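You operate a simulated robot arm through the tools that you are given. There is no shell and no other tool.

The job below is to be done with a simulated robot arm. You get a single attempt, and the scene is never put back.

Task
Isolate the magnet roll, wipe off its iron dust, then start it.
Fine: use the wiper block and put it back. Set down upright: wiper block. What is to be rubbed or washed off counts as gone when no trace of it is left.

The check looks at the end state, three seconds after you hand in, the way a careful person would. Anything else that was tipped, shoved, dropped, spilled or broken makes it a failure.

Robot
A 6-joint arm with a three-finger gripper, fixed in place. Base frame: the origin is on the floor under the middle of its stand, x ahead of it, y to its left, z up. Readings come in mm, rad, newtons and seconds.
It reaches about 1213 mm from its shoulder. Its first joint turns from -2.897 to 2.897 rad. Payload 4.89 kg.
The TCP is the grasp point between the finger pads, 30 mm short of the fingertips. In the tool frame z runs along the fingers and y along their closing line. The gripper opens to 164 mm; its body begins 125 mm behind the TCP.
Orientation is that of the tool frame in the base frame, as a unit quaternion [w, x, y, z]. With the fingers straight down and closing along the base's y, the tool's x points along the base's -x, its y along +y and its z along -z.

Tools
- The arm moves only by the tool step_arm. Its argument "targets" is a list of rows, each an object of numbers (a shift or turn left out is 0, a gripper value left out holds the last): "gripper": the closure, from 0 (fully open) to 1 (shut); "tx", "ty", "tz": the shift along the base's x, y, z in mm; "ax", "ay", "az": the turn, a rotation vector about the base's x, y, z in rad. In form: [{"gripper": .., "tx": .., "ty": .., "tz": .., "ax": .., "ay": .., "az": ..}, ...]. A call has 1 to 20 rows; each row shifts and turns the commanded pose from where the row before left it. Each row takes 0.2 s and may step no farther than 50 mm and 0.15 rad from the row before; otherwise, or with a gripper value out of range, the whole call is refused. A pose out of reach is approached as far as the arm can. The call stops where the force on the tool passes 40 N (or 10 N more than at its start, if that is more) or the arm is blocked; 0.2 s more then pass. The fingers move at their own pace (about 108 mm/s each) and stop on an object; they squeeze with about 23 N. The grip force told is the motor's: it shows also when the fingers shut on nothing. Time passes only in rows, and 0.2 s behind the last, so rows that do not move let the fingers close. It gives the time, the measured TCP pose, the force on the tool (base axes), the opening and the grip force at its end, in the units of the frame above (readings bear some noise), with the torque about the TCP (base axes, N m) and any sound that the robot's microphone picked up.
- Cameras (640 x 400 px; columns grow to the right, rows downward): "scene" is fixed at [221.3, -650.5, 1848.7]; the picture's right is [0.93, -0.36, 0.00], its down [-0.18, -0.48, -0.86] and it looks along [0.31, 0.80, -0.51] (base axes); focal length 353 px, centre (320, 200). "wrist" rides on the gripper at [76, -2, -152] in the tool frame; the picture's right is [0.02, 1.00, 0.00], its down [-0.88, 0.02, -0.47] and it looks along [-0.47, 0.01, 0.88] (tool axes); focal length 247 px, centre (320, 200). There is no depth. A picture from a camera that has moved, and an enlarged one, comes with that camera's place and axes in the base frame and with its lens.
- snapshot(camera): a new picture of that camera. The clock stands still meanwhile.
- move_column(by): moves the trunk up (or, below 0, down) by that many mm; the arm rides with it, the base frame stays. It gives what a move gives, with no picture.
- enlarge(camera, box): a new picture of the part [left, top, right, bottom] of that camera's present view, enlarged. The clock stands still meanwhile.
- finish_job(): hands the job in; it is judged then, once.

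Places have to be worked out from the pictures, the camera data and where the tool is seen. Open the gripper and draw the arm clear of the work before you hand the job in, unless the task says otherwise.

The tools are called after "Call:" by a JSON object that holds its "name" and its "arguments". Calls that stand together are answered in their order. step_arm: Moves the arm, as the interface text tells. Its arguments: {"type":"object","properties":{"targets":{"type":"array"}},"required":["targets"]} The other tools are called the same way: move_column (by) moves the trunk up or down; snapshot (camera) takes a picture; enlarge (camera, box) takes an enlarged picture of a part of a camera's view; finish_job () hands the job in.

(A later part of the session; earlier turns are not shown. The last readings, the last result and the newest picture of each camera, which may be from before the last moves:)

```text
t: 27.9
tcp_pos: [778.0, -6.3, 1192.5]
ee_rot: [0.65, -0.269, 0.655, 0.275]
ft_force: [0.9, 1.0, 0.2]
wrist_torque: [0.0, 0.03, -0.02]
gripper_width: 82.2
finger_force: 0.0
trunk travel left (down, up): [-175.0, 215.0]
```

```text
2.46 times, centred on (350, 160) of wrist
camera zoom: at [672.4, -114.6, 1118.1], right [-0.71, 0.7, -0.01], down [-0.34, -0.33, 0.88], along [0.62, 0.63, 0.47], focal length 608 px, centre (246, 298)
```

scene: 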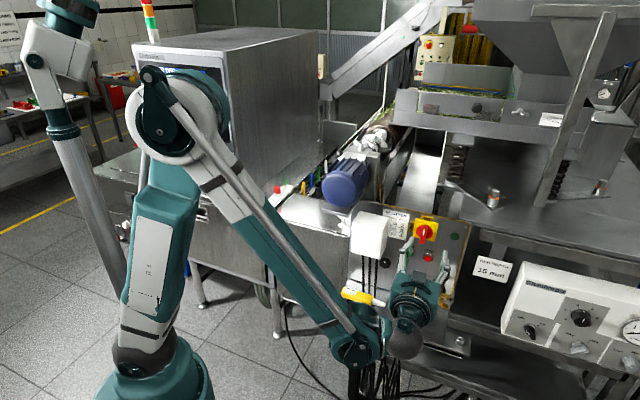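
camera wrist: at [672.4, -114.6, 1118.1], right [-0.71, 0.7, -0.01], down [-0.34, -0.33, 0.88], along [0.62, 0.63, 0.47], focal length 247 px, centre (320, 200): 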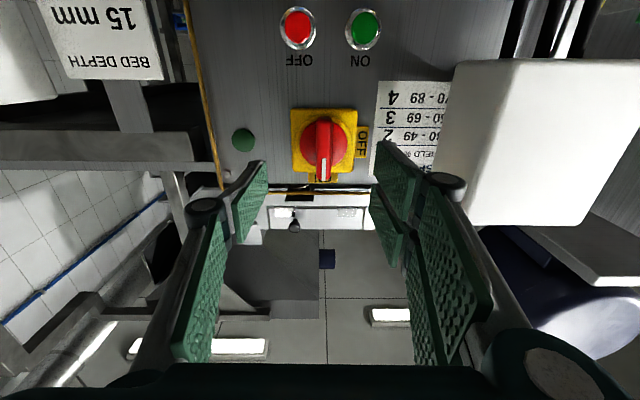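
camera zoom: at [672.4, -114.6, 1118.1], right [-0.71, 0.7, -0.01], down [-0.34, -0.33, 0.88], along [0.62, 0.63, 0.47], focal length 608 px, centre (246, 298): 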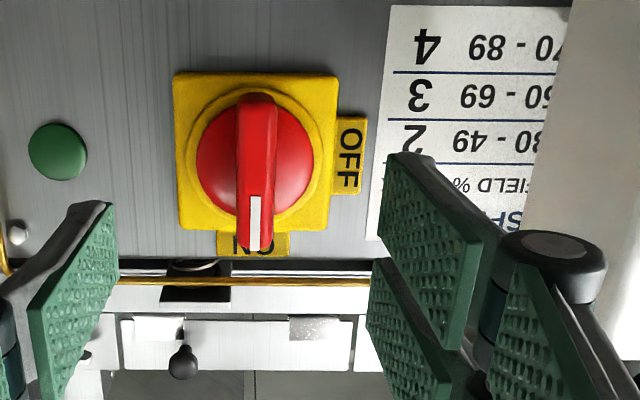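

I'm nearly aligned; the handle sits about 3 mm toward +v of the tool axis. I'll advance to TCP U≈605, so the fingertips straddle the handle without touching the plate, watching the force.

Call:
{"name": "step_arm", "arguments": {"targets": [{"tx": 10.5, "ty": 13, "tz": -2}, {"tx": 11.5, "ty": 11.7}, {"tx": 11.5, "ty": 11.7}, {"tx": 11, "ty": 11.2}]}}

Call:
{"name": "snapshot", "arguments": {"camera": "wrist"}}

Call:
{"name": "enlarge", "arguments": {"camera": "scene", "box": [380, 200, 470, 290]}}

```text
t: 28.9
tcp_pos: [823.3, 42.0, 1192.1]
ee_rot: [0.65, -0.27, 0.655, 0.275]
ft_force: [0.4, -0.1, -0.2]
wrist_torque: [-0.01, 0.06, 0.03]
gripper_width: 81.9
finger_force: 0.0
trunk travel left (down, up): [-175.0, 215.0]
```

```text
taken
camera wrist: at [716.9, -66.7, 1116.9], right [-0.71, 0.7, -0.01], down [-0.34, -0.33, 0.88], along [0.62, 0.63, 0.47], focal length 247 px, centre (320, 200)
```

wrist: 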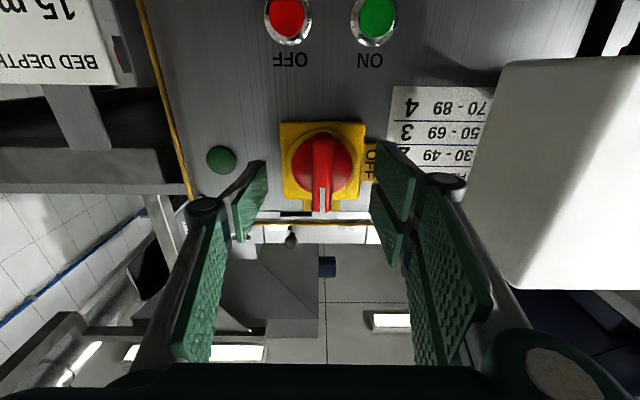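

```text
4.44 times, centred on (425, 245) of scene
camera zoom: at [221.3, -650.5, 1848.7], right [0.93, -0.36, 0.0], down [-0.18, -0.48, -0.86], along [0.31, 0.8, -0.51], focal length 1569 px, centre (-147, 0)
```

zoom: 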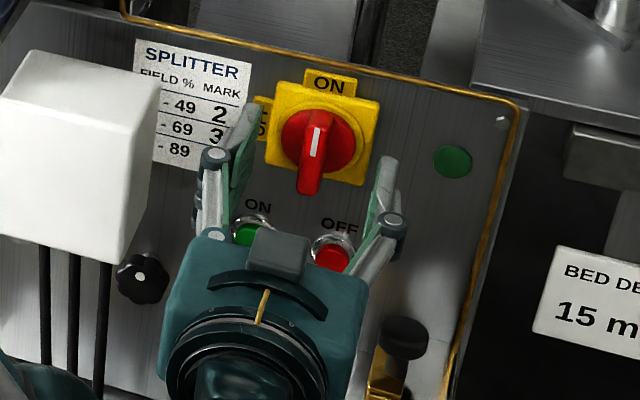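

Aligned at U≈606, V≈-558, z≈1192, with the handle centred between the fingertips. Closing on it now.

Call:
{"name": "step_arm", "arguments": {"targets": [{"gripper": 1}, {"gripper": 1}, {"gripper": 1}, {"gripper": 1}]}}

Call:
{"name": "snapshot", "arguments": {"camera": "wrist"}}

Call:
{"name": "enlarge", "arguments": {"camera": "scene", "box": [380, 200, 470, 290]}}

```text
t: 29.9
tcp_pos: [820.4, 43.4, 1192.1]
ee_rot: [0.65, -0.27, 0.655, 0.275]
ft_force: [-13.0, 15.3, -5.5]
wrist_torque: [0.08, -0.77, 0.59]
gripper_width: 16.1
finger_force: 45.0
trunk travel left (down, up): [-175.0, 215.0]
```

```text
taken
camera wrist: at [716.2, -65.4, 1117.0], right [-0.71, 0.7, -0.01], down [-0.34, -0.33, 0.88], along [0.62, 0.63, 0.47], focal length 247 px, centre (320, 200)
```

wrist: 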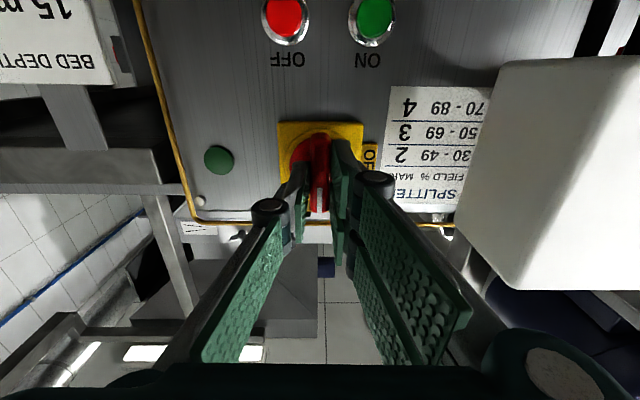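

```text
4.44 times, centred on (425, 245) of scene
camera zoom: at [221.3, -650.5, 1848.7], right [0.93, -0.36, 0.0], down [-0.18, -0.48, -0.86], along [0.31, 0.8, -0.51], focal length 1569 px, centre (-147, 0)
```

zoom: 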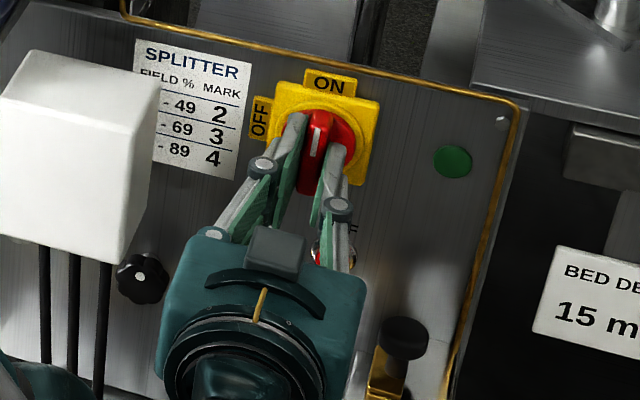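

I've got the handle (16 mm wide) with some sideways load because it's about 2.5 mm toward +v of the command. I'll relieve that and then turn counter-clockwise about -u in small steps.

Call:
{"name": "step_arm", "arguments": {"targets": [{"tx": -1.9, "ty": 1.8}, {"ax": -0.07, "ay": -0.0714}, {"ax": -0.07, "ay": -0.0714}, {"ax": -0.07, "ay": -0.0714}]}}

Call:
{"name": "enlarge", "arguments": {"camera": "scene", "box": [380, 200, 470, 290]}}

```text
t: 30.9
tcp_pos: [819.8, 43.2, 1191.6]
ee_rot: [0.685, -0.363, 0.607, 0.174]
ft_force: [23.2, 8.7, 27.2]
wrist_torque: [0.55, -0.49, -0.22]
gripper_width: 16.2
finger_force: 45.0
trunk travel left (down, up): [-175.0, 215.0]
```

```text
4.44 times, centred on (425, 245) of scene
camera zoom: at [221.3, -650.5, 1848.7], right [0.93, -0.36, 0.0], down [-0.18, -0.48, -0.86], along [0.31, 0.8, -0.51], focal length 1569 px, centre (-147, 0)
```

zoom: 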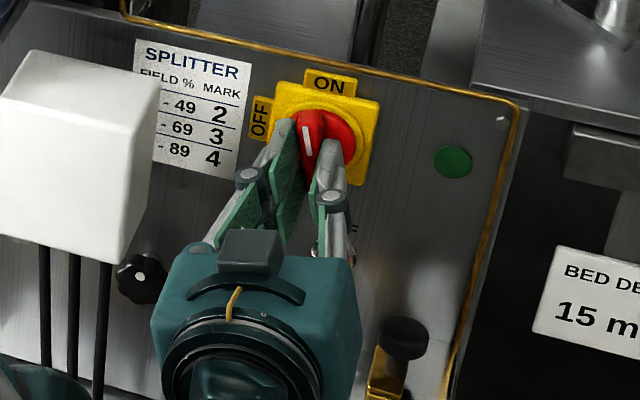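

The knob turned about 17° but force is building, mostly upward and inward. I'll ease the commanded pose that way and see how it changes.

Call:
{"name": "step_arm", "arguments": {"targets": [{"tx": 2.2, "ty": 1.0, "tz": 3}, {"tx": 0, "ty": 0, "tz": 0}]}}

```text
t: 31.6
tcp_pos: [821.0, 43.8, 1192.2]
ee_rot: [0.684, -0.365, 0.607, 0.174]
ft_force: [-21.0, -11.2, -29.0]
wrist_torque: [-0.58, 0.64, 0.13]
gripper_width: 16.1
finger_force: 45.0
trunk travel left (down, up): [-175.0, 215.0]
```

That over-corrected and shows a stiffness of about 19 N/mm. I'll go back half of it and carry on turning in small steps, correcting as I go.

Call:
{"name": "step_arm", "arguments": {"targets": [{"tx": -1.1, "ty": -0.5, "tz": -1.5}, {"ax": -0.07, "ay": -0.0714}, {"ax": -0.07, "ay": -0.0714}]}}

```text
t: 32.4
tcp_pos: [820.0, 44.2, 1191.6]
ee_rot: [0.699, -0.423, 0.567, 0.106]
ft_force: [3.2, 8.5, 4.8]
wrist_torque: [-0.42, 0.45, -0.28]
gripper_width: 15.6
finger_force: 44.9
trunk travel left (down, up): [-175.0, 215.0]
```

Forces are low now at about 29° of turn. Continuing.

Call:
{"name": "step_arm", "arguments": {"targets": [{"tx": 0.1, "ty": 0.3, "tz": 0.2}, {"ax": -0.07, "ay": -0.0714}, {"ax": -0.07, "ay": -0.0714}]}}

Call:
{"name": "step_arm", "arguments": {"targets": [{"ax": -0.07, "ay": -0.0714}, {"ax": -0.07, "ay": -0.0714}]}}

Call:
{"name": "enlarge", "arguments": {"camera": "scene", "box": [380, 200, 470, 290]}}

```text
t: 33.1
tcp_pos: [821.4, 45.0, 1191.8]
ee_rot: [0.706, -0.477, 0.522, 0.035]
ft_force: [2.1, 14.6, 11.9]
wrist_torque: [0.09, -0.06, 0.04]
gripper_width: 15.8
finger_force: 44.9
trunk travel left (down, up): [-175.0, 215.0]
```

```text
t: 33.8
tcp_pos: [820.7, 44.1, 1191.2]
ee_rot: [0.707, -0.526, 0.471, -0.036]
ft_force: [-4.0, 12.2, 7.9]
wrist_torque: [-0.31, 0.33, -0.52]
gripper_width: 15.8
finger_force: 45.3
trunk travel left (down, up): [-175.0, 215.0]
```

```text
4.44 times, centred on (425, 245) of scene
camera zoom: at [221.3, -650.5, 1848.7], right [0.93, -0.36, 0.0], down [-0.18, -0.48, -0.86], along [0.31, 0.8, -0.51], focal length 1569 px, centre (-147, 0)
```

zoom: 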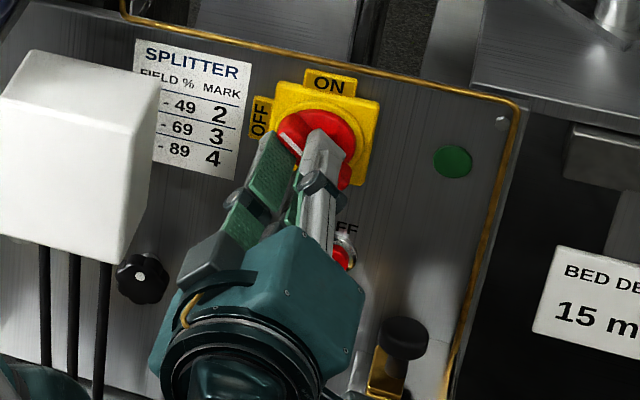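

About 52° turned and the forces are fine. Continuing toward 90°.

Call:
{"name": "step_arm", "arguments": {"targets": [{"ty": 0.4, "tz": 0.3, "ax": -0.07, "ay": -0.0714}, {"ax": -0.07, "ay": -0.0714}]}}

Call:
{"name": "step_arm", "arguments": {"targets": [{"ax": -0.07, "ay": -0.0714}, {"ax": -0.07, "ay": -0.0714}]}}

Call:
{"name": "step_arm", "arguments": {"targets": [{"ax": -0.07, "ay": -0.0714}, {"ax": -0.07, "ay": -0.0714}]}}

Call:
{"name": "enlarge", "arguments": {"camera": "scene", "box": [380, 200, 470, 290]}}

```text
t: 34.4
tcp_pos: [820.7, 44.7, 1191.2]
ee_rot: [0.699, -0.572, 0.416, -0.106]
ft_force: [-25.9, 9.6, -25.4]
wrist_torque: [-0.88, 0.97, -0.31]
gripper_width: 16.0
finger_force: 45.0
trunk travel left (down, up): [-175.0, 215.0]
```

```text
t: 34.7
tcp_pos: [821.4, 46.0, 1191.4]
ee_rot: [0.695, -0.584, 0.4, -0.126]
ft_force: [-3.3, 1.9, -9.6]
wrist_torque: [-0.19, 0.24, 0.09]
gripper_width: 15.8
finger_force: 45.3
trunk travel left (down, up): [-175.0, 215.0]
stopped in row 1: the force on the tool passed its limit at 51 N (the readings are from after the stop); the commanded pose is now the measured one
```

```text
t: 35.3
tcp_pos: [820.8, 44.8, 1190.5]
ee_rot: [0.68, -0.621, 0.339, -0.193]
ft_force: [-16.7, 3.1, -24.7]
wrist_torque: [-0.68, 0.74, -0.61]
gripper_width: 15.8
finger_force: 45.4
trunk travel left (down, up): [-175.0, 215.0]
```

```text
4.44 times, centred on (425, 245) of scene
camera zoom: at [221.3, -650.5, 1848.7], right [0.93, -0.36, 0.0], down [-0.18, -0.48, -0.86], along [0.31, 0.8, -0.51], focal length 1569 px, centre (-147, 0)
```

zoom: 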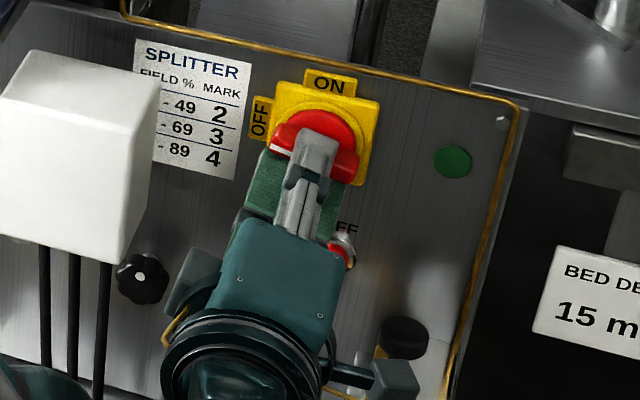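

About 77° turned. I'll relieve the force and finish the last 13° in small steps.

Call:
{"name": "step_arm", "arguments": {"targets": [{"tx": -0.8, "ty": 0.1, "tz": -1.2}, {"ax": -0.049, "ay": -0.05}]}}

Call:
{"name": "step_arm", "arguments": {"targets": [{"ax": -0.049, "ay": -0.05}]}}

```text
t: 35.9
tcp_pos: [820.3, 44.9, 1191.0]
ee_rot: [0.674, -0.631, 0.317, -0.218]
ft_force: [-14.2, 7.6, -24.4]
wrist_torque: [-0.51, 0.47, 0.25]
gripper_width: 16.1
finger_force: 45.3
trunk travel left (down, up): [-175.0, 215.0]
```

```text
t: 36.3
tcp_pos: [821.2, 44.8, 1190.8]
ee_rot: [0.663, -0.642, 0.311, -0.226]
ft_force: [-16.0, -1.2, -18.1]
wrist_torque: [-0.17, 0.14, 1.14]
gripper_width: 15.9
finger_force: 45.4
trunk travel left (down, up): [-175.0, 215.0]
```

Call:
{"name": "enlarge", "arguments": {"camera": "scene", "box": [405, 210, 450, 255]}}

Call:
{"name": "snapshot", "arguments": {"camera": "wrist"}}

```text
8.89 times, centred on (428, 232) of scene
camera zoom: at [221.3, -650.5, 1848.7], right [0.93, -0.36, 0.0], down [-0.18, -0.48, -0.86], along [0.31, 0.8, -0.51], focal length 3137 px, centre (-636, -89)
```

zoom: 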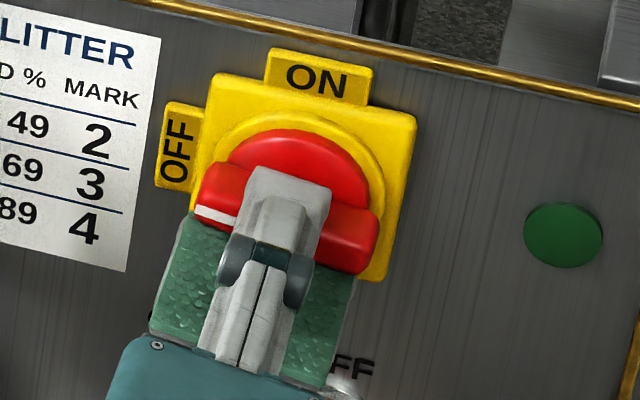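

```text
taken
camera wrist: at [768.3, -116.4, 1186.9], right [-0.08, 0.06, -0.99], down [-0.95, 0.28, 0.1], along [0.29, 0.96, 0.03], focal length 247 px, centre (320, 200)
```

wrist: 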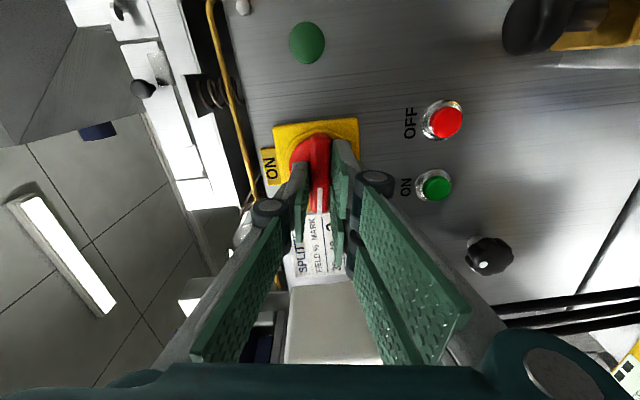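

The handle is about 83° round and clearly near OFF. I'll ease the force and push the last few degrees.

Call:
{"name": "step_arm", "arguments": {"targets": [{"tx": -0.5, "ty": 0, "tz": -0.7}, {"ax": -0.049, "ay": -0.05}]}}

Call:
{"name": "step_arm", "arguments": {"targets": [{"ax": -0.035, "ay": -0.0357}]}}

Call:
{"name": "enlarge", "arguments": {"camera": "scene", "box": [405, 210, 450, 255]}}

```text
t: 36.9
tcp_pos: [819.6, 44.6, 1191.5]
ee_rot: [0.663, -0.642, 0.312, -0.227]
ft_force: [-2.9, 0.5, 4.0]
wrist_torque: [0.14, -0.22, 0.5]
gripper_width: 15.8
finger_force: 45.1
out of reach, approached as far as the arm can: row 2
trunk travel left (down, up): [-175.0, 215.0]
```

```text
t: 37.3
tcp_pos: [819.7, 46.1, 1191.0]
ee_rot: [0.654, -0.65, 0.311, -0.23]
ft_force: [8.5, -3.4, 19.7]
wrist_torque: [0.5, -0.69, 0.44]
gripper_width: 16.1
finger_force: 44.7
trunk travel left (down, up): [-175.0, 215.0]
```

```text
8.89 times, centred on (428, 232) of scene
camera zoom: at [221.3, -650.5, 1848.7], right [0.93, -0.36, 0.0], down [-0.18, -0.48, -0.86], along [0.31, 0.8, -0.51], focal length 3137 px, centre (-636, -89)
```

zoom: 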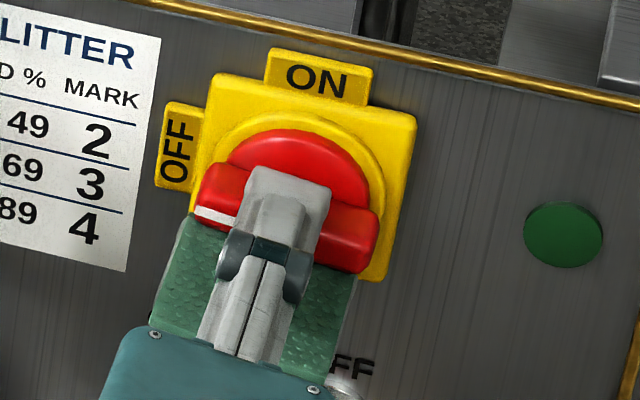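

The wrist is at its roll limit at about 84°. I'll open the fingers, back off, and see where the handle rests.

Call:
{"name": "step_arm", "arguments": {"targets": [{"gripper": 0.6}, {"gripper": 0.6}, {"gripper": 0.5}, {"tx": -14, "ty": -14.3}, {"tx": -14, "ty": -14.3}, {"tx": -14, "ty": -14.3}]}}

Call:
{"name": "enlarge", "arguments": {"camera": "scene", "box": [405, 210, 450, 255]}}

Call:
{"name": "snapshot", "arguments": {"camera": "wrist"}}

```text
t: 38.7
tcp_pos: [778.5, 4.8, 1190.1]
ee_rot: [0.655, -0.649, 0.313, -0.227]
ft_force: [0.4, 0.5, 0.0]
wrist_torque: [0.0, -0.01, -0.07]
gripper_width: 81.9
finger_force: 0.1
trunk travel left (down, up): [-175.0, 215.0]
```

```text
8.89 times, centred on (428, 232) of scene
camera zoom: at [221.3, -650.5, 1848.7], right [0.93, -0.36, 0.0], down [-0.18, -0.48, -0.86], along [0.31, 0.8, -0.51], focal length 3137 px, centre (-636, -89)
```

zoom: 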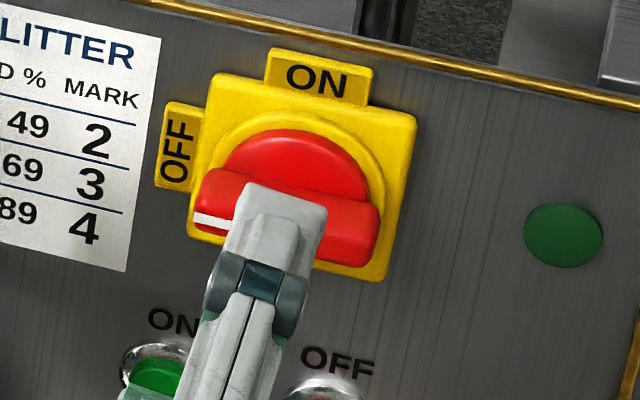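

```text
taken
camera wrist: at [726.0, -157.3, 1189.9], right [-0.09, 0.04, -0.99], down [-0.95, 0.29, 0.1], along [0.29, 0.96, 0.01], focal length 247 px, centre (320, 200)
```

wrist: 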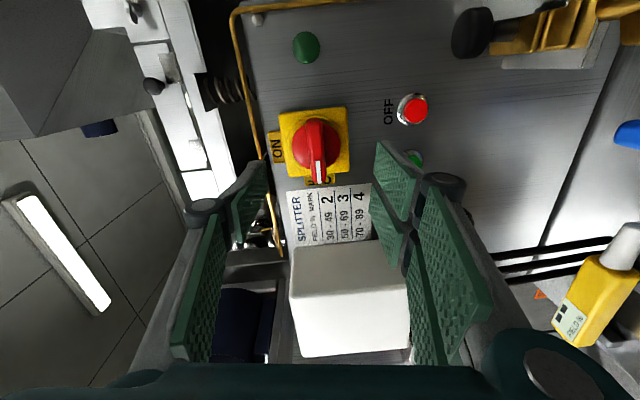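

Call:
{"name": "enlarge", "arguments": {"camera": "wrist", "box": [260, 95, 360, 195]}}

```text
4.00 times, centred on (310, 145) of wrist
camera zoom: at [726.0, -157.3, 1189.9], right [-0.09, 0.04, -0.99], down [-0.95, 0.29, 0.1], along [0.29, 0.96, 0.01], focal length 988 px, centre (360, 420)
```

zoom: 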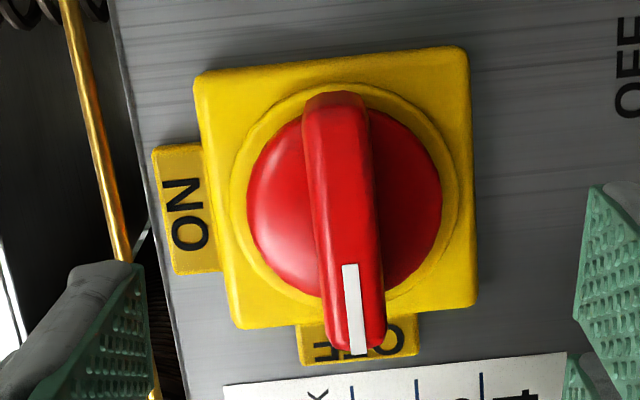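

The handle rests square on OFF; its edges are parallel to the plate. Next is the wiper: I'll retreat, unroll the wrist, and bring the tool vertical over the shelf.

Call:
{"name": "step_arm", "arguments": {"targets": [{"tx": -31, "ty": -32}, {"tx": -31, "ty": -32}, {"ax": 0.0929, "ay": 0.0948}, {"ax": 0.0929, "ay": 0.0948}, {"ax": 0.0929, "ay": 0.0948}, {"ax": 0.0929, "ay": 0.0948}, {"ax": 0.0929, "ay": 0.0948}, {"ax": 0.0929, "ay": 0.0948}, {"ax": 0.0929, "ay": 0.0948}, {"ax": 0.0929, "ay": 0.0948}, {"ax": 0.0929, "ay": 0.0948}, {"ax": 0.0929, "ay": 0.0948}, {"ax": 0.0929, "ay": 0.0948}]}}

Call:
{"name": "step_arm", "arguments": {"targets": [{"ax": -0.099, "ay": 0.099}, {"ax": -0.099, "ay": 0.099}, {"ax": -0.099, "ay": 0.099}, {"ax": -0.099, "ay": 0.099}, {"ax": -0.099, "ay": 0.099}, {"ax": -0.099, "ay": 0.099}, {"ax": -0.099, "ay": 0.099}, {"ax": -0.099, "ay": 0.099}, {"ax": -0.099, "ay": 0.099}, {"ax": -0.099, "ay": 0.099}, {"ax": -0.099, "ay": 0.099}]}}

Call:
{"name": "snapshot", "arguments": {"camera": "wrist"}}

Call:
{"name": "snapshot", "arguments": {"camera": "scene"}}

```text
t: 41.5
tcp_pos: [716.8, -62.1, 1190.3]
ee_rot: [0.642, -0.284, 0.652, 0.287]
ft_force: [0.6, -0.2, -0.1]
wrist_torque: [-0.03, -0.02, -0.01]
gripper_width: 82.1
finger_force: 0.1
out of reach, approached as far as the arm can: row 1
trunk travel left (down, up): [-175.0, 215.0]
```

```text
t: 43.9
tcp_pos: [716.3, -63.1, 1189.6]
ee_rot: [0.0, -0.38, 0.925, 0.023]
ft_force: [-0.9, -1.0, 0.5]
wrist_torque: [0.09, -0.14, -0.02]
gripper_width: 81.9
finger_force: 0.0
trunk travel left (down, up): [-175.0, 215.0]
```

```text
taken
camera wrist: at [665.5, -124.4, 1341.8], right [-0.72, 0.7, 0.04], down [0.62, 0.61, 0.49], along [0.31, 0.38, -0.87], focal length 247 px, centre (320, 200)
```

wrist: 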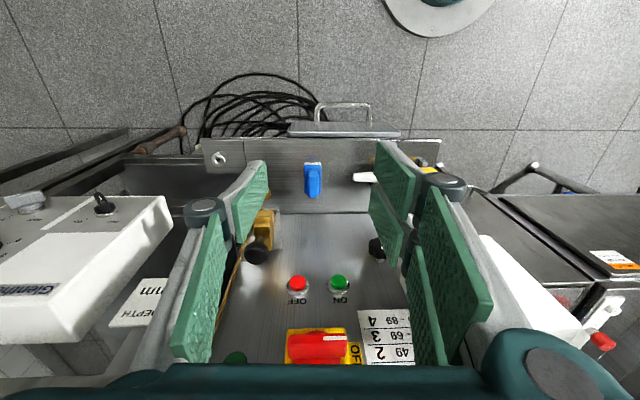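

```text
taken
```

scene: 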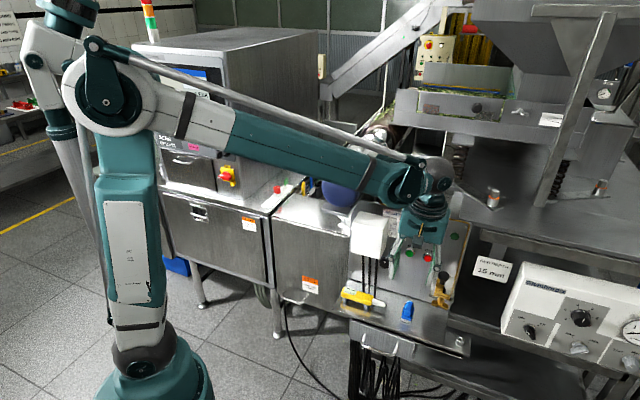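

I'm vertical now with about a 2.5° residual tilt. A vertical grasp would bring the hand close to the isolator handle and buttons, so I'll grasp with the tool leaning back about 30° from the panel. First I'll zoom in on the block for triangulation.

Call:
{"name": "enlarge", "arguments": {"camera": "wrist", "box": [285, 150, 365, 210]}}

Call:
{"name": "enlarge", "arguments": {"camera": "wrist", "box": [200, 120, 450, 300]}}

```text
6.67 times, centred on (325, 180) of wrist
camera zoom: at [665.5, -124.4, 1341.8], right [-0.72, 0.7, 0.04], down [0.62, 0.61, 0.49], along [0.31, 0.38, -0.87], focal length 1646 px, centre (287, 333)
```

zoom: 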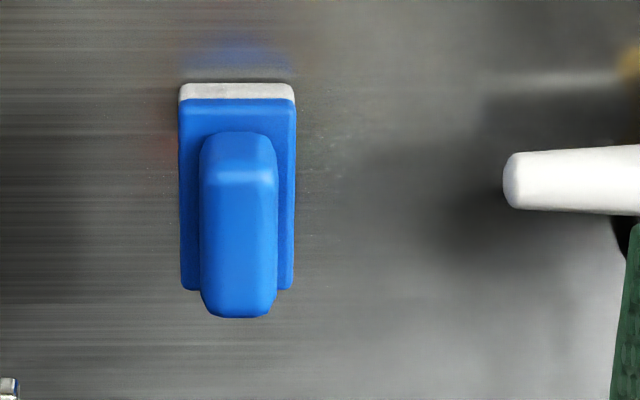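

```text
2.22 times, centred on (325, 210) of wrist
camera zoom: at [665.5, -124.4, 1341.8], right [-0.72, 0.7, 0.04], down [0.62, 0.61, 0.49], along [0.31, 0.38, -0.87], focal length 549 px, centre (309, 178)
```

zoom: 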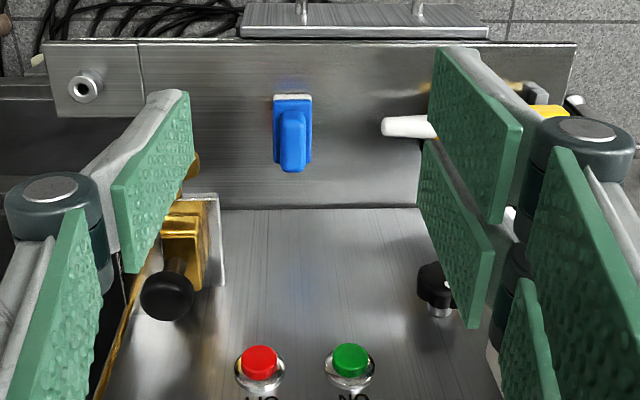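

The block is aligned at 45° with its long axis toward the panel. The handle is about 21 mm wide, spans U≈558–599 at V≈-557, and tops out at z≈929; the shelf is at about 886. I'll tilt back 30° and go to a pre-grasp point 100 mm up the approach axis with the fingers at about 50 mm.

Call:
{"name": "step_arm", "arguments": {"targets": [{"ax": -0.0426, "ay": -0.0175, "gripper": 0.69}, {"ax": 0.0926, "ay": -0.0926, "tx": 8, "ty": 7.7, "tz": -31}, {"ax": 0.0926, "ay": -0.0926, "tx": 8, "ty": 7.7, "tz": -31}, {"ax": 0.0926, "ay": -0.0926, "tx": 8, "ty": 7.7, "tz": -31}, {"ax": 0.0926, "ay": -0.0926, "tx": 8, "ty": 7.7, "tz": -31}, {"tx": 8, "ty": 7.7, "tz": -31}]}}

Call:
{"name": "snapshot", "arguments": {"camera": "wrist"}}

Call:
{"name": "enlarge", "arguments": {"camera": "wrist", "box": [270, 110, 370, 190]}}

Call:
{"name": "snapshot", "arguments": {"camera": "scene"}}

```text
t: 45.3
tcp_pos: [753.5, -23.1, 1034.3]
ee_rot: [0.241, -0.367, 0.893, 0.102]
ft_force: [-1.7, -0.2, 0.0]
wrist_torque: [-0.04, -0.13, -0.05]
gripper_width: 50.9
finger_force: 0.0
trunk travel left (down, up): [-175.0, 215.0]
```

```text
taken
camera wrist: at [654.3, -125.7, 1129.2], right [-0.72, 0.7, -0.01], down [0.36, 0.38, 0.85], along [0.6, 0.61, -0.52], focal length 247 px, centre (320, 200)
```

wrist: 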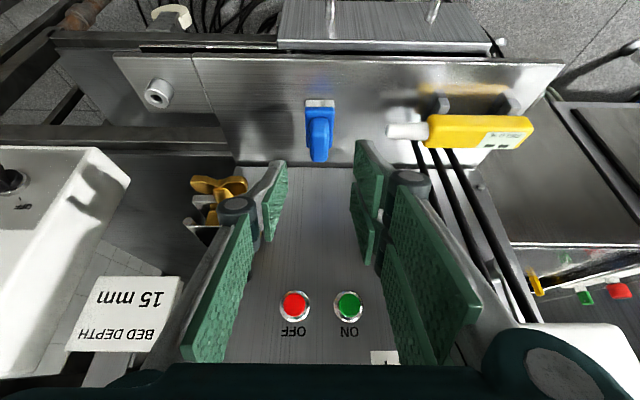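

```text
5.00 times, centred on (320, 150) of wrist
camera zoom: at [654.3, -125.7, 1129.2], right [-0.72, 0.7, -0.01], down [0.36, 0.38, 0.85], along [0.6, 0.61, -0.52], focal length 1235 px, centre (320, 450)
```

zoom: 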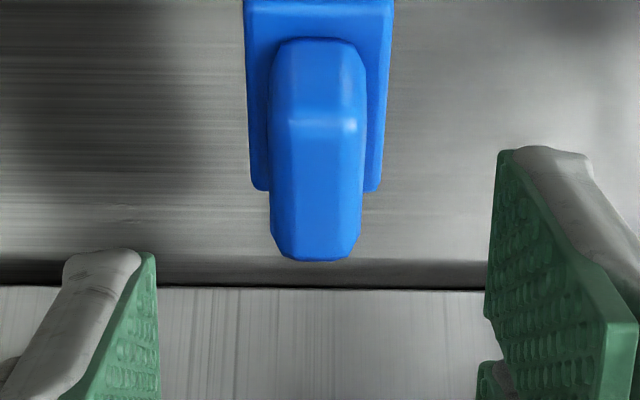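

```text
taken
```

scene: 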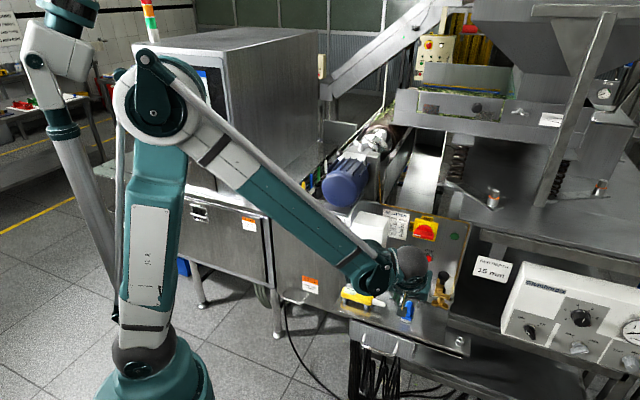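

The block is centred on the tool axis and its height is confirmed (handle top at about 929.5). Descending along the approach axis and then checking before closing.

Call:
{"name": "step_arm", "arguments": {"targets": [{"tx": 6, "ty": 6.05, "tz": -14.7}, {"tx": 6, "ty": 6.05, "tz": -14.7}, {"tx": 6, "ty": 6.05, "tz": -14.7}, {"tx": 6, "ty": 6.05, "tz": -14.7}, {"tx": 6, "ty": 6.05, "tz": -14.7}]}}

Call:
{"name": "snapshot", "arguments": {"camera": "wrist"}}

Call:
{"name": "enlarge", "arguments": {"camera": "scene", "box": [385, 285, 435, 330]}}

```text
t: 46.5
tcp_pos: [783.2, 6.2, 961.3]
ee_rot: [0.24, -0.367, 0.893, 0.103]
ft_force: [0.7, -1.0, 0.7]
wrist_torque: [0.03, -0.04, 0.0]
gripper_width: 50.8
finger_force: 0.0
trunk travel left (down, up): [-175.0, 215.0]
```

```text
taken
camera wrist: at [684.0, -95.0, 1055.9], right [-0.72, 0.7, -0.01], down [0.36, 0.38, 0.85], along [0.6, 0.61, -0.52], focal length 247 px, centre (320, 200)
```

wrist: 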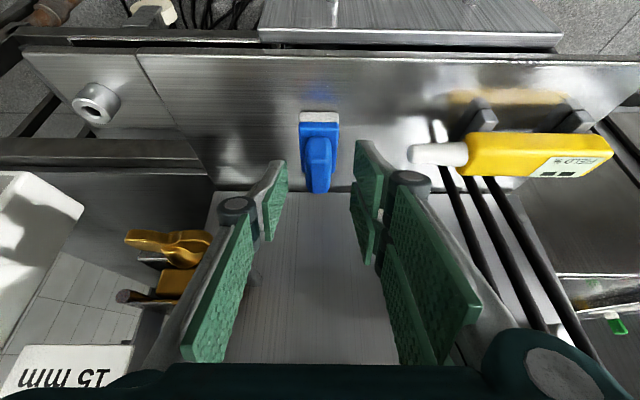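

```text
8.89 times, centred on (410, 308) of scene
camera zoom: at [221.3, -650.5, 1848.7], right [0.93, -0.36, 0.0], down [-0.18, -0.48, -0.86], along [0.31, 0.8, -0.51], focal length 3137 px, centre (-480, -756)
```

zoom: 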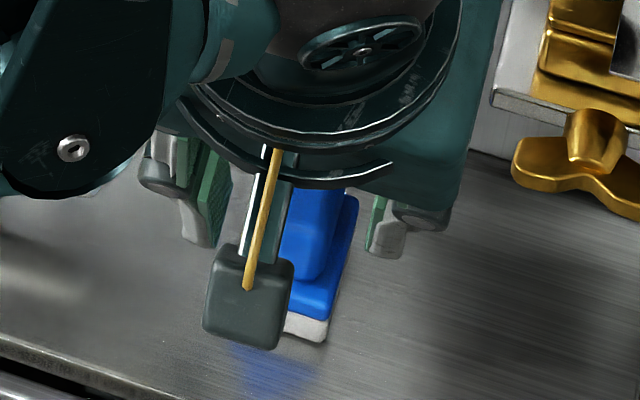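

Centred between the fingers with no contact. One last step down, then close on the handle.

Call:
{"name": "step_arm", "arguments": {"targets": [{"tx": 6, "ty": 6.05, "tz": -14.7}, {"gripper": 0.8}, {"gripper": 0.9}, {"gripper": 1.0}, {"gripper": 1.0}]}}

Call:
{"name": "snapshot", "arguments": {"camera": "wrist"}}

Call:
{"name": "enlarge", "arguments": {"camera": "wrist", "box": [270, 90, 370, 210]}}

```text
t: 47.7
tcp_pos: [790.6, 12.0, 947.4]
ee_rot: [0.239, -0.368, 0.893, 0.103]
ft_force: [0.0, 0.0, 0.1]
wrist_torque: [0.03, 0.02, -0.03]
gripper_width: 21.2
finger_force: 23.0
trunk travel left (down, up): [-175.0, 215.0]
```

```text
taken
camera wrist: at [691.8, -89.5, 1040.8], right [-0.72, 0.7, -0.01], down [0.36, 0.38, 0.85], along [0.6, 0.61, -0.52], focal length 247 px, centre (320, 200)
```

wrist: 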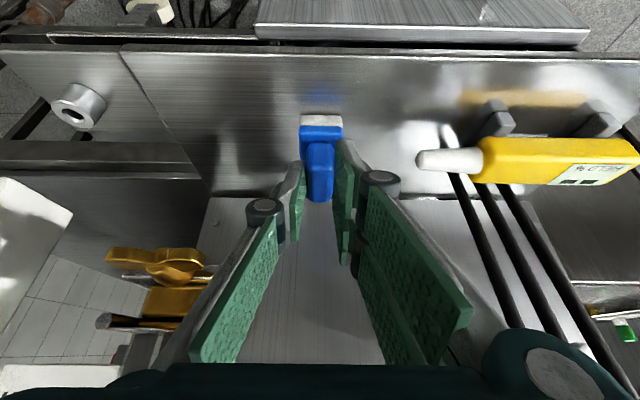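

```text
3.33 times, centred on (320, 150) of wrist
camera zoom: at [691.8, -89.5, 1040.8], right [-0.72, 0.7, -0.01], down [0.36, 0.38, 0.85], along [0.6, 0.61, -0.52], focal length 823 px, centre (320, 367)
```

zoom: 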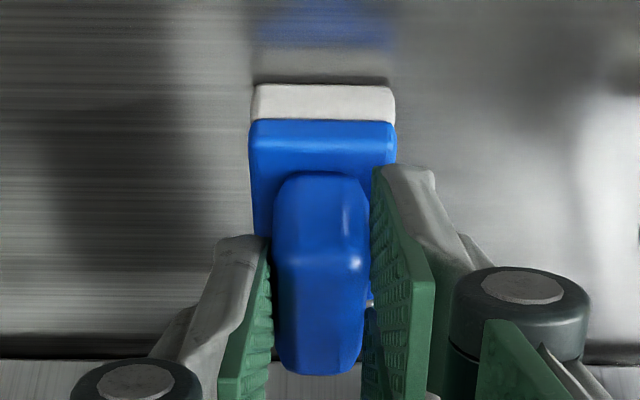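

Gripped at 21.2 mm with 23 N; the grasp pose was TCP (790.6, 12.0, 947.4), which I'll reuse to put it back. Lifting gently, then backing away from the panel.

Call:
{"name": "step_arm", "arguments": {"targets": [{"tz": 8}, {"tz": 12}, {"tz": 15}, {"tx": -20, "ty": -20.3, "tz": 5}, {"tx": -25, "ty": -25.4, "tz": 5}, {"tx": -30, "ty": -30.5, "tz": 5}, {"tx": -30, "ty": -30.5, "tz": 5}]}}

Call:
{"name": "snapshot", "arguments": {"camera": "wrist"}}

Call:
{"name": "enlarge", "arguments": {"camera": "scene", "box": [330, 230, 450, 350]}}

```text
t: 49.3
tcp_pos: [687.2, -96.0, 1001.0]
ee_rot: [0.239, -0.367, 0.893, 0.102]
ft_force: [0.8, 0.4, -1.5]
wrist_torque: [-0.14, 0.14, 0.02]
gripper_width: 21.5
finger_force: 23.3
trunk travel left (down, up): [-175.0, 215.0]
```

```text
taken
camera wrist: at [587.8, -198.1, 1095.5], right [-0.72, 0.7, 0.0], down [0.36, 0.38, 0.85], along [0.6, 0.61, -0.52], focal length 247 px, centre (320, 200)
```

wrist: 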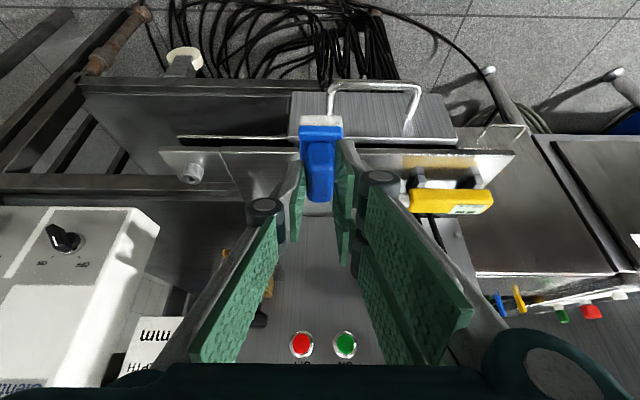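

```text
3.33 times, centred on (390, 290) of scene
camera zoom: at [221.3, -650.5, 1848.7], right [0.93, -0.36, 0.0], down [-0.18, -0.48, -0.86], along [0.31, 0.8, -0.51], focal length 1176 px, centre (87, -100)
```

zoom: 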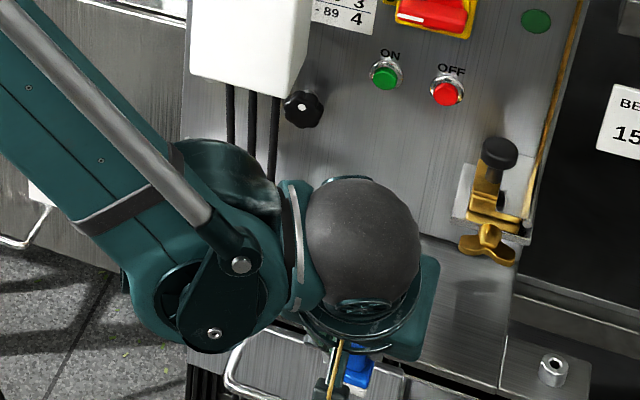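

The wiper is held firmly and clear of the shelf. I'll raise the trunk 200 mm for reach at the roll.

Call:
{"name": "move_column", "arguments": {"by": 200}}

Call:
{"name": "step_arm", "arguments": {"targets": [{"tz": 45}, {"tz": 45}, {"tz": 45}, {"tz": 45}, {"tz": 45}, {"tz": 45}, {"tz": 45}, {"tz": 45}, {"tz": 45}]}}

Call:
{"name": "snapshot", "arguments": {"camera": "scene"}}

```text
t: 51.5
tcp_pos: [687.0, -97.5, 1201.4]
ee_rot: [0.239, -0.367, 0.893, 0.102]
ft_force: [0.0, -0.5, -0.7]
wrist_torque: [-0.02, 0.02, 0.01]
gripper_width: 21.4
finger_force: 23.6
trunk travel left (down, up): [-375.0, 15.0]
```

```text
t: 53.5
tcp_pos: [686.2, -95.0, 1607.5]
ee_rot: [0.24, -0.368, 0.893, 0.102]
ft_force: [-1.2, -0.7, -0.5]
wrist_torque: [-0.01, 0.0, -0.03]
gripper_width: 21.5
finger_force: 22.9
trunk travel left (down, up): [-375.0, 15.0]
```

```text
taken
```

scene: 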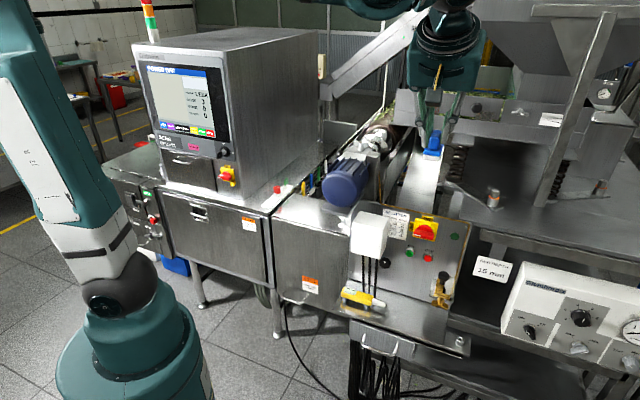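

Now I'll move across to the roll's left side at z≈1607 while rotating the tool 58° about -u, so the pad will face the dusty flank.

Call:
{"name": "step_arm", "arguments": {"targets": [{"tx": -3.2, "ty": 44}, {"tx": -3.2, "ty": 44}, {"tx": -3.2, "ty": 44}, {"tx": -3.2, "ty": 44}, {"tx": -3.2, "ty": 44, "ax": -0.0644, "ay": -0.0657}, {"tx": -3.2, "ty": 44, "ax": -0.0644, "ay": -0.0657}, {"tx": -3.2, "ty": 44, "ax": -0.0644, "ay": -0.0657}, {"tx": -3.2, "ty": 44, "ax": -0.0644, "ay": -0.0657}, {"tx": -3.2, "ty": 44, "ax": -0.0644, "ay": -0.0657}, {"tx": -3.2, "ty": 44, "ax": -0.0644, "ay": -0.0657}, {"tx": -3.2, "ty": 44, "ax": -0.0644, "ay": -0.0657}, {"tx": -3.2, "ty": 44, "ax": -0.0644, "ay": -0.0657}, {"tx": -3.2, "ty": 44, "ax": -0.0644, "ay": -0.0657}, {"tx": -3.2, "ty": 44, "ax": -0.0644, "ay": -0.0657}, {"tx": -3.2, "ty": 44, "ax": -0.0644, "ay": -0.0657}]}}

Call:
{"name": "snapshot", "arguments": {"camera": "wrist"}}

Call:
{"name": "snapshot", "arguments": {"camera": "scene"}}

```text
t: 56.7
tcp_pos: [636.8, 564.9, 1608.8]
ee_rot: [0.394, -0.437, 0.733, -0.342]
ft_force: [-0.5, -0.7, -0.5]
wrist_torque: [0.08, 0.06, 0.12]
gripper_width: 21.6
finger_force: 22.7
trunk travel left (down, up): [-375.0, 15.0]
```

```text
taken
camera wrist: at [481.8, 518.6, 1658.9], right [-0.38, 0.37, -0.85], down [-0.15, 0.88, 0.45], along [0.91, 0.3, -0.28], focal length 247 px, centre (320, 200)
```

wrist: 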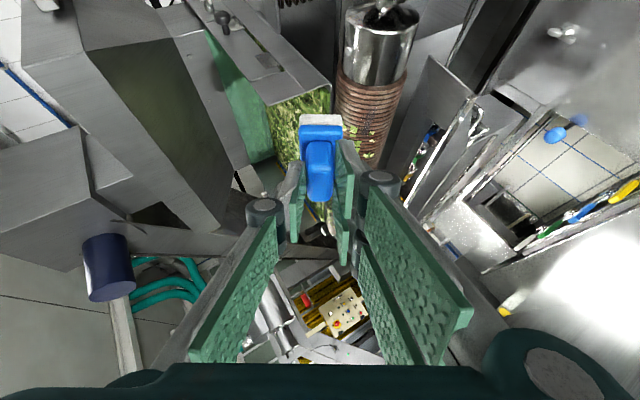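

```text
taken
```

scene: 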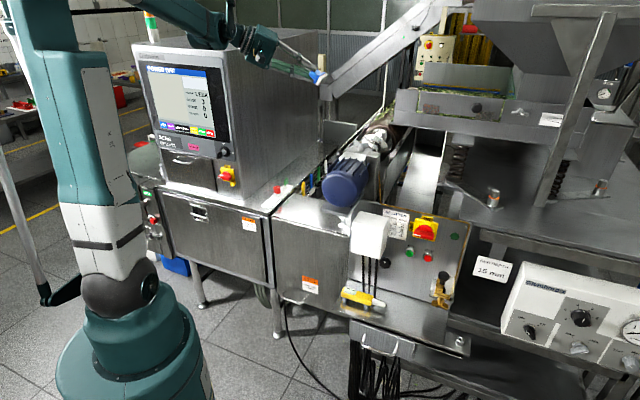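

The orientation is right: the pad normal points 32° below horizontal toward the roll. Now I'll go to a standoff 60 mm off the dusty flank.

Call:
{"name": "step_arm", "arguments": {"targets": [{"tx": 27, "ty": 8.6, "tz": -24.2}, {"tx": 27, "ty": 8.6, "tz": -24.2}, {"tx": 27, "ty": 8.6, "tz": -24.2}, {"tx": 27, "ty": 8.6, "tz": -24.2}, {"tx": 27, "ty": 8.6, "tz": -24.2}, {"tx": 27, "ty": 8.6, "tz": -24.2}, {"tx": 27, "ty": 8.6, "tz": -24.2}]}}

Call:
{"name": "snapshot", "arguments": {"camera": "wrist"}}

Call:
{"name": "enlarge", "arguments": {"camera": "scene", "box": [330, 70, 450, 170]}}

Call:
{"name": "enlarge", "arguments": {"camera": "wrist", "box": [240, 60, 420, 220]}}

```text
t: 58.3
tcp_pos: [825.0, 625.7, 1436.6]
ee_rot: [0.394, -0.438, 0.733, -0.34]
ft_force: [-0.9, 0.4, -1.4]
wrist_torque: [0.04, 0.07, 0.04]
gripper_width: 21.5
finger_force: 23.3
trunk travel left (down, up): [-375.0, 15.0]
```

```text
taken
camera wrist: at [669.7, 580.0, 1487.1], right [-0.38, 0.36, -0.85], down [-0.15, 0.88, 0.45], along [0.91, 0.3, -0.28], focal length 247 px, centre (320, 200)
```

wrist: 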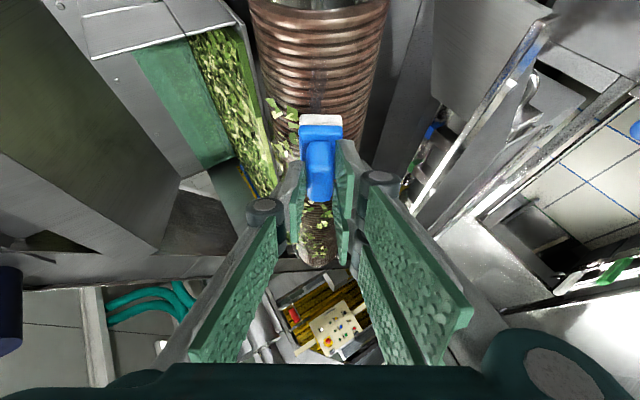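

```text
4.00 times, centred on (390, 120) of scene
camera zoom: at [221.3, -650.5, 1848.7], right [0.93, -0.36, 0.0], down [-0.18, -0.48, -0.86], along [0.31, 0.8, -0.51], focal length 1412 px, centre (40, 520)
```

zoom: 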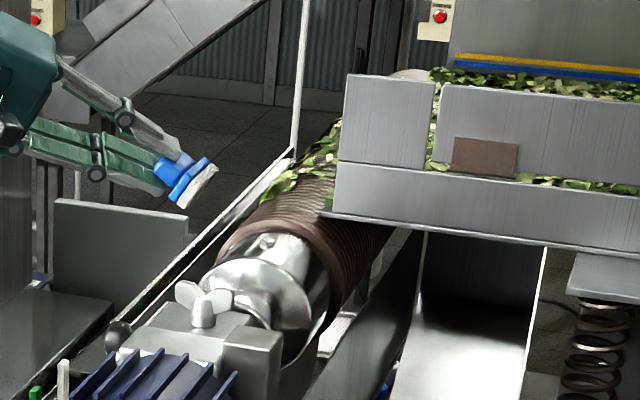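

```text
2.50 times, centred on (330, 140) of wrist
camera zoom: at [669.7, 580.0, 1487.1], right [-0.38, 0.36, -0.85], down [-0.15, 0.88, 0.45], along [0.91, 0.3, -0.28], focal length 617 px, centre (295, 350)
```

zoom: 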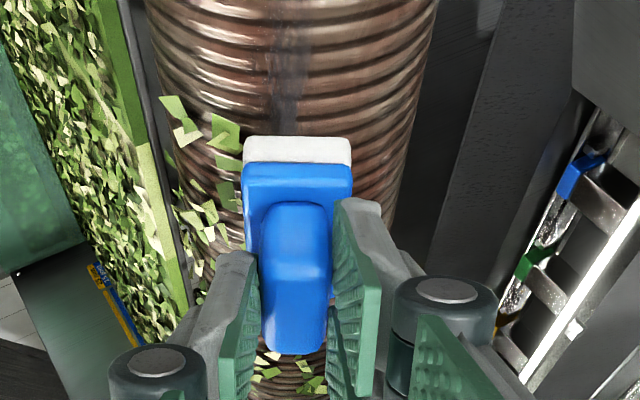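

The pad is over the grey streak, square to the flank, with about 60 mm to go and the trough rail well below the hand. I'll approach 50 mm along the surface normal.

Call:
{"name": "step_arm", "arguments": {"targets": [{"tx": 7.95, "ty": -7.8, "tz": -5.8}, {"tx": 7.95, "ty": -7.8, "tz": -5.8}, {"tx": 7.95, "ty": -7.8, "tz": -5.8}, {"tx": 7.95, "ty": -7.8, "tz": -5.8}]}}

Call:
{"name": "enlarge", "arguments": {"camera": "wrist", "box": [240, 60, 420, 220]}}

Call:
{"name": "enlarge", "arguments": {"camera": "scene", "box": [340, 90, 420, 150]}}

```text
t: 59.3
tcp_pos: [859.6, 591.2, 1413.1]
ee_rot: [0.393, -0.438, 0.733, -0.342]
ft_force: [-0.4, 0.8, 0.1]
wrist_torque: [0.03, 0.01, 0.03]
gripper_width: 21.5
finger_force: 23.1
trunk travel left (down, up): [-375.0, 15.0]
```

```text
2.50 times, centred on (330, 140) of wrist
camera zoom: at [704.1, 545.2, 1463.8], right [-0.38, 0.37, -0.85], down [-0.15, 0.88, 0.45], along [0.91, 0.3, -0.28], focal length 617 px, centre (295, 350)
```

zoom: 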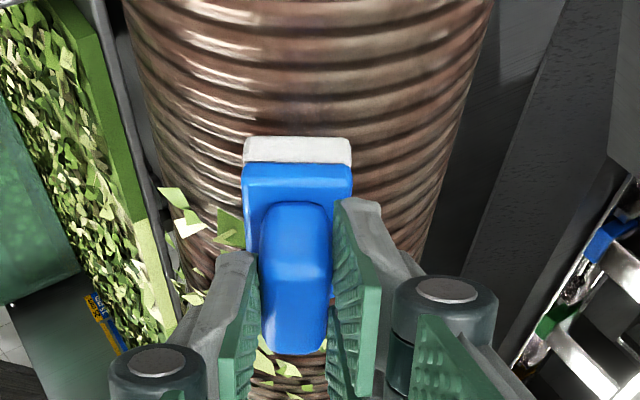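

```text
6.67 times, centred on (380, 120) of scene
camera zoom: at [221.3, -650.5, 1848.7], right [0.93, -0.36, 0.0], down [-0.18, -0.48, -0.86], along [0.31, 0.8, -0.51], focal length 2353 px, centre (-80, 733)
```

zoom: 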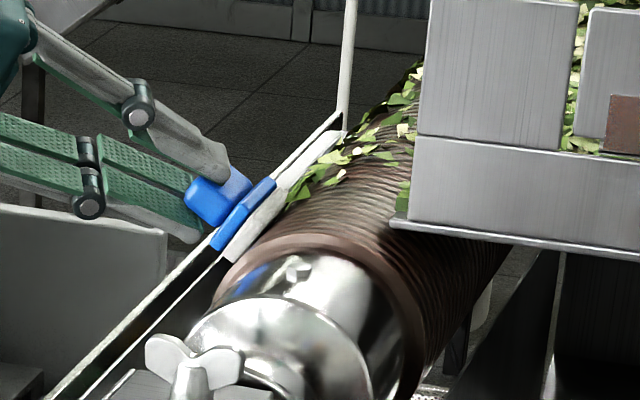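

About 6 mm from the expected contact. I'll close in with small steps and watch the force.

Call:
{"name": "step_arm", "arguments": {"targets": [{"tx": 1.2, "ty": -1.18, "tz": -1.07}, {"tx": 1.2, "ty": -1.18, "tz": -1.07}]}}

Call:
{"name": "step_arm", "arguments": {"targets": [{"tx": 0.6, "ty": -0.59, "tz": -0.53}, {"tx": 0.6, "ty": -0.59, "tz": -0.53}]}}

```text
t: 59.9
tcp_pos: [860.2, 591.3, 1411.6]
ee_rot: [0.395, -0.438, 0.732, -0.342]
ft_force: [-7.2, 11.1, 11.9]
wrist_torque: [-0.11, -0.17, 0.24]
gripper_width: 21.9
finger_force: 22.5
trunk travel left (down, up): [-375.0, 15.0]
```

```text
t: 60.5
tcp_pos: [861.2, 589.3, 1410.0]
ee_rot: [0.394, -0.437, 0.733, -0.342]
ft_force: [-11.1, 10.9, 7.8]
wrist_torque: [0.14, -0.04, 0.2]
gripper_width: 22.2
finger_force: 22.9
trunk travel left (down, up): [-375.0, 15.0]
```

Contact at about 17 N along the normal. I'll ease slightly and start stroking along the roll axis, first toward the near end.

Call:
{"name": "step_arm", "arguments": {"targets": [{"tx": -0.15, "ty": 0.15, "tz": 0.13}, {"tx": -5.6, "ty": -5.7}, {"tx": -5.6, "ty": -5.7}, {"tx": -5.6, "ty": -5.7}]}}

```text
t: 61.5
tcp_pos: [844.9, 571.7, 1410.0]
ee_rot: [0.394, -0.437, 0.733, -0.341]
ft_force: [0.4, 0.5, -0.9]
wrist_torque: [0.05, 0.05, 0.0]
gripper_width: 21.7
finger_force: 22.5
trunk travel left (down, up): [-375.0, 15.0]
```

I lost contact after moving 24 mm, so I'll press back in gently to re-establish it.

Call:
{"name": "step_arm", "arguments": {"targets": [{"tx": 0.6, "ty": -0.59, "tz": -0.53}]}}

Call:
{"name": "step_arm", "arguments": {"targets": [{"tx": 0.6, "ty": -0.59, "tz": -0.53}]}}

```text
t: 61.9
tcp_pos: [845.8, 570.9, 1410.7]
ee_rot: [0.394, -0.438, 0.733, -0.341]
ft_force: [-4.9, 1.1, 1.3]
wrist_torque: [0.01, 0.17, -0.12]
gripper_width: 21.5
finger_force: 23.6
trunk travel left (down, up): [-375.0, 15.0]
```

```text
t: 62.3
tcp_pos: [846.7, 570.7, 1412.2]
ee_rot: [0.394, -0.438, 0.733, -0.341]
ft_force: [-8.5, 4.1, 3.8]
wrist_torque: [-0.07, 0.17, -0.24]
gripper_width: 21.5
finger_force: 22.7
trunk travel left (down, up): [-375.0, 15.0]
```

Light contact at about 10 N. Now stroking in +u along the streak.

Call:
{"name": "step_arm", "arguments": {"targets": [{"tx": 5.6, "ty": 5.7}, {"tx": 5.6, "ty": 5.7}, {"tx": 5.6, "ty": 5.7}]}}

Call:
{"name": "step_arm", "arguments": {"targets": [{"tx": 5.6, "ty": 5.7}, {"tx": 5.6, "ty": 5.7}, {"tx": 5.6, "ty": 5.7}]}}

Call:
{"name": "step_arm", "arguments": {"targets": [{"tx": 5.6, "ty": 5.7}, {"tx": 5.6, "ty": 5.7}, {"tx": 5.6, "ty": 5.7}]}}

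Call:
{"name": "enlarge", "arguments": {"camera": "wrist", "box": [240, 20, 420, 220]}}

```text
t: 63.1
tcp_pos: [863.3, 587.8, 1410.8]
ee_rot: [0.395, -0.438, 0.732, -0.341]
ft_force: [-12.9, 2.5, 7.0]
wrist_torque: [-0.02, 0.05, -0.09]
gripper_width: 21.7
finger_force: 22.8
trunk travel left (down, up): [-375.0, 15.0]
```

```text
t: 63.9
tcp_pos: [879.5, 605.0, 1410.6]
ee_rot: [0.394, -0.437, 0.733, -0.341]
ft_force: [-10.3, 3.1, 4.6]
wrist_torque: [0.09, -0.03, 0.16]
gripper_width: 21.5
finger_force: 22.6
trunk travel left (down, up): [-375.0, 15.0]
```

```text
t: 64.7
tcp_pos: [897.2, 621.7, 1408.8]
ee_rot: [0.395, -0.438, 0.732, -0.341]
ft_force: [-13.5, 2.7, 5.5]
wrist_torque: [0.06, 0.04, 0.05]
gripper_width: 21.1
finger_force: 23.0
trunk travel left (down, up): [-375.0, 15.0]
```

```text
2.00 times, centred on (330, 120) of wrist
camera zoom: at [741.3, 575.5, 1460.2], right [-0.38, 0.37, -0.85], down [-0.15, 0.88, 0.45], along [0.91, 0.3, -0.28], focal length 494 px, centre (300, 360)
```

zoom: 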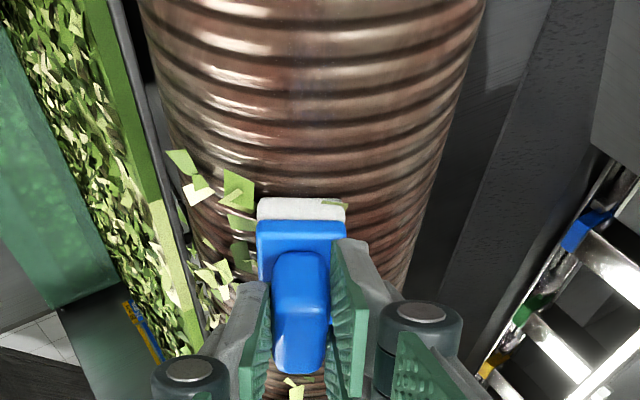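

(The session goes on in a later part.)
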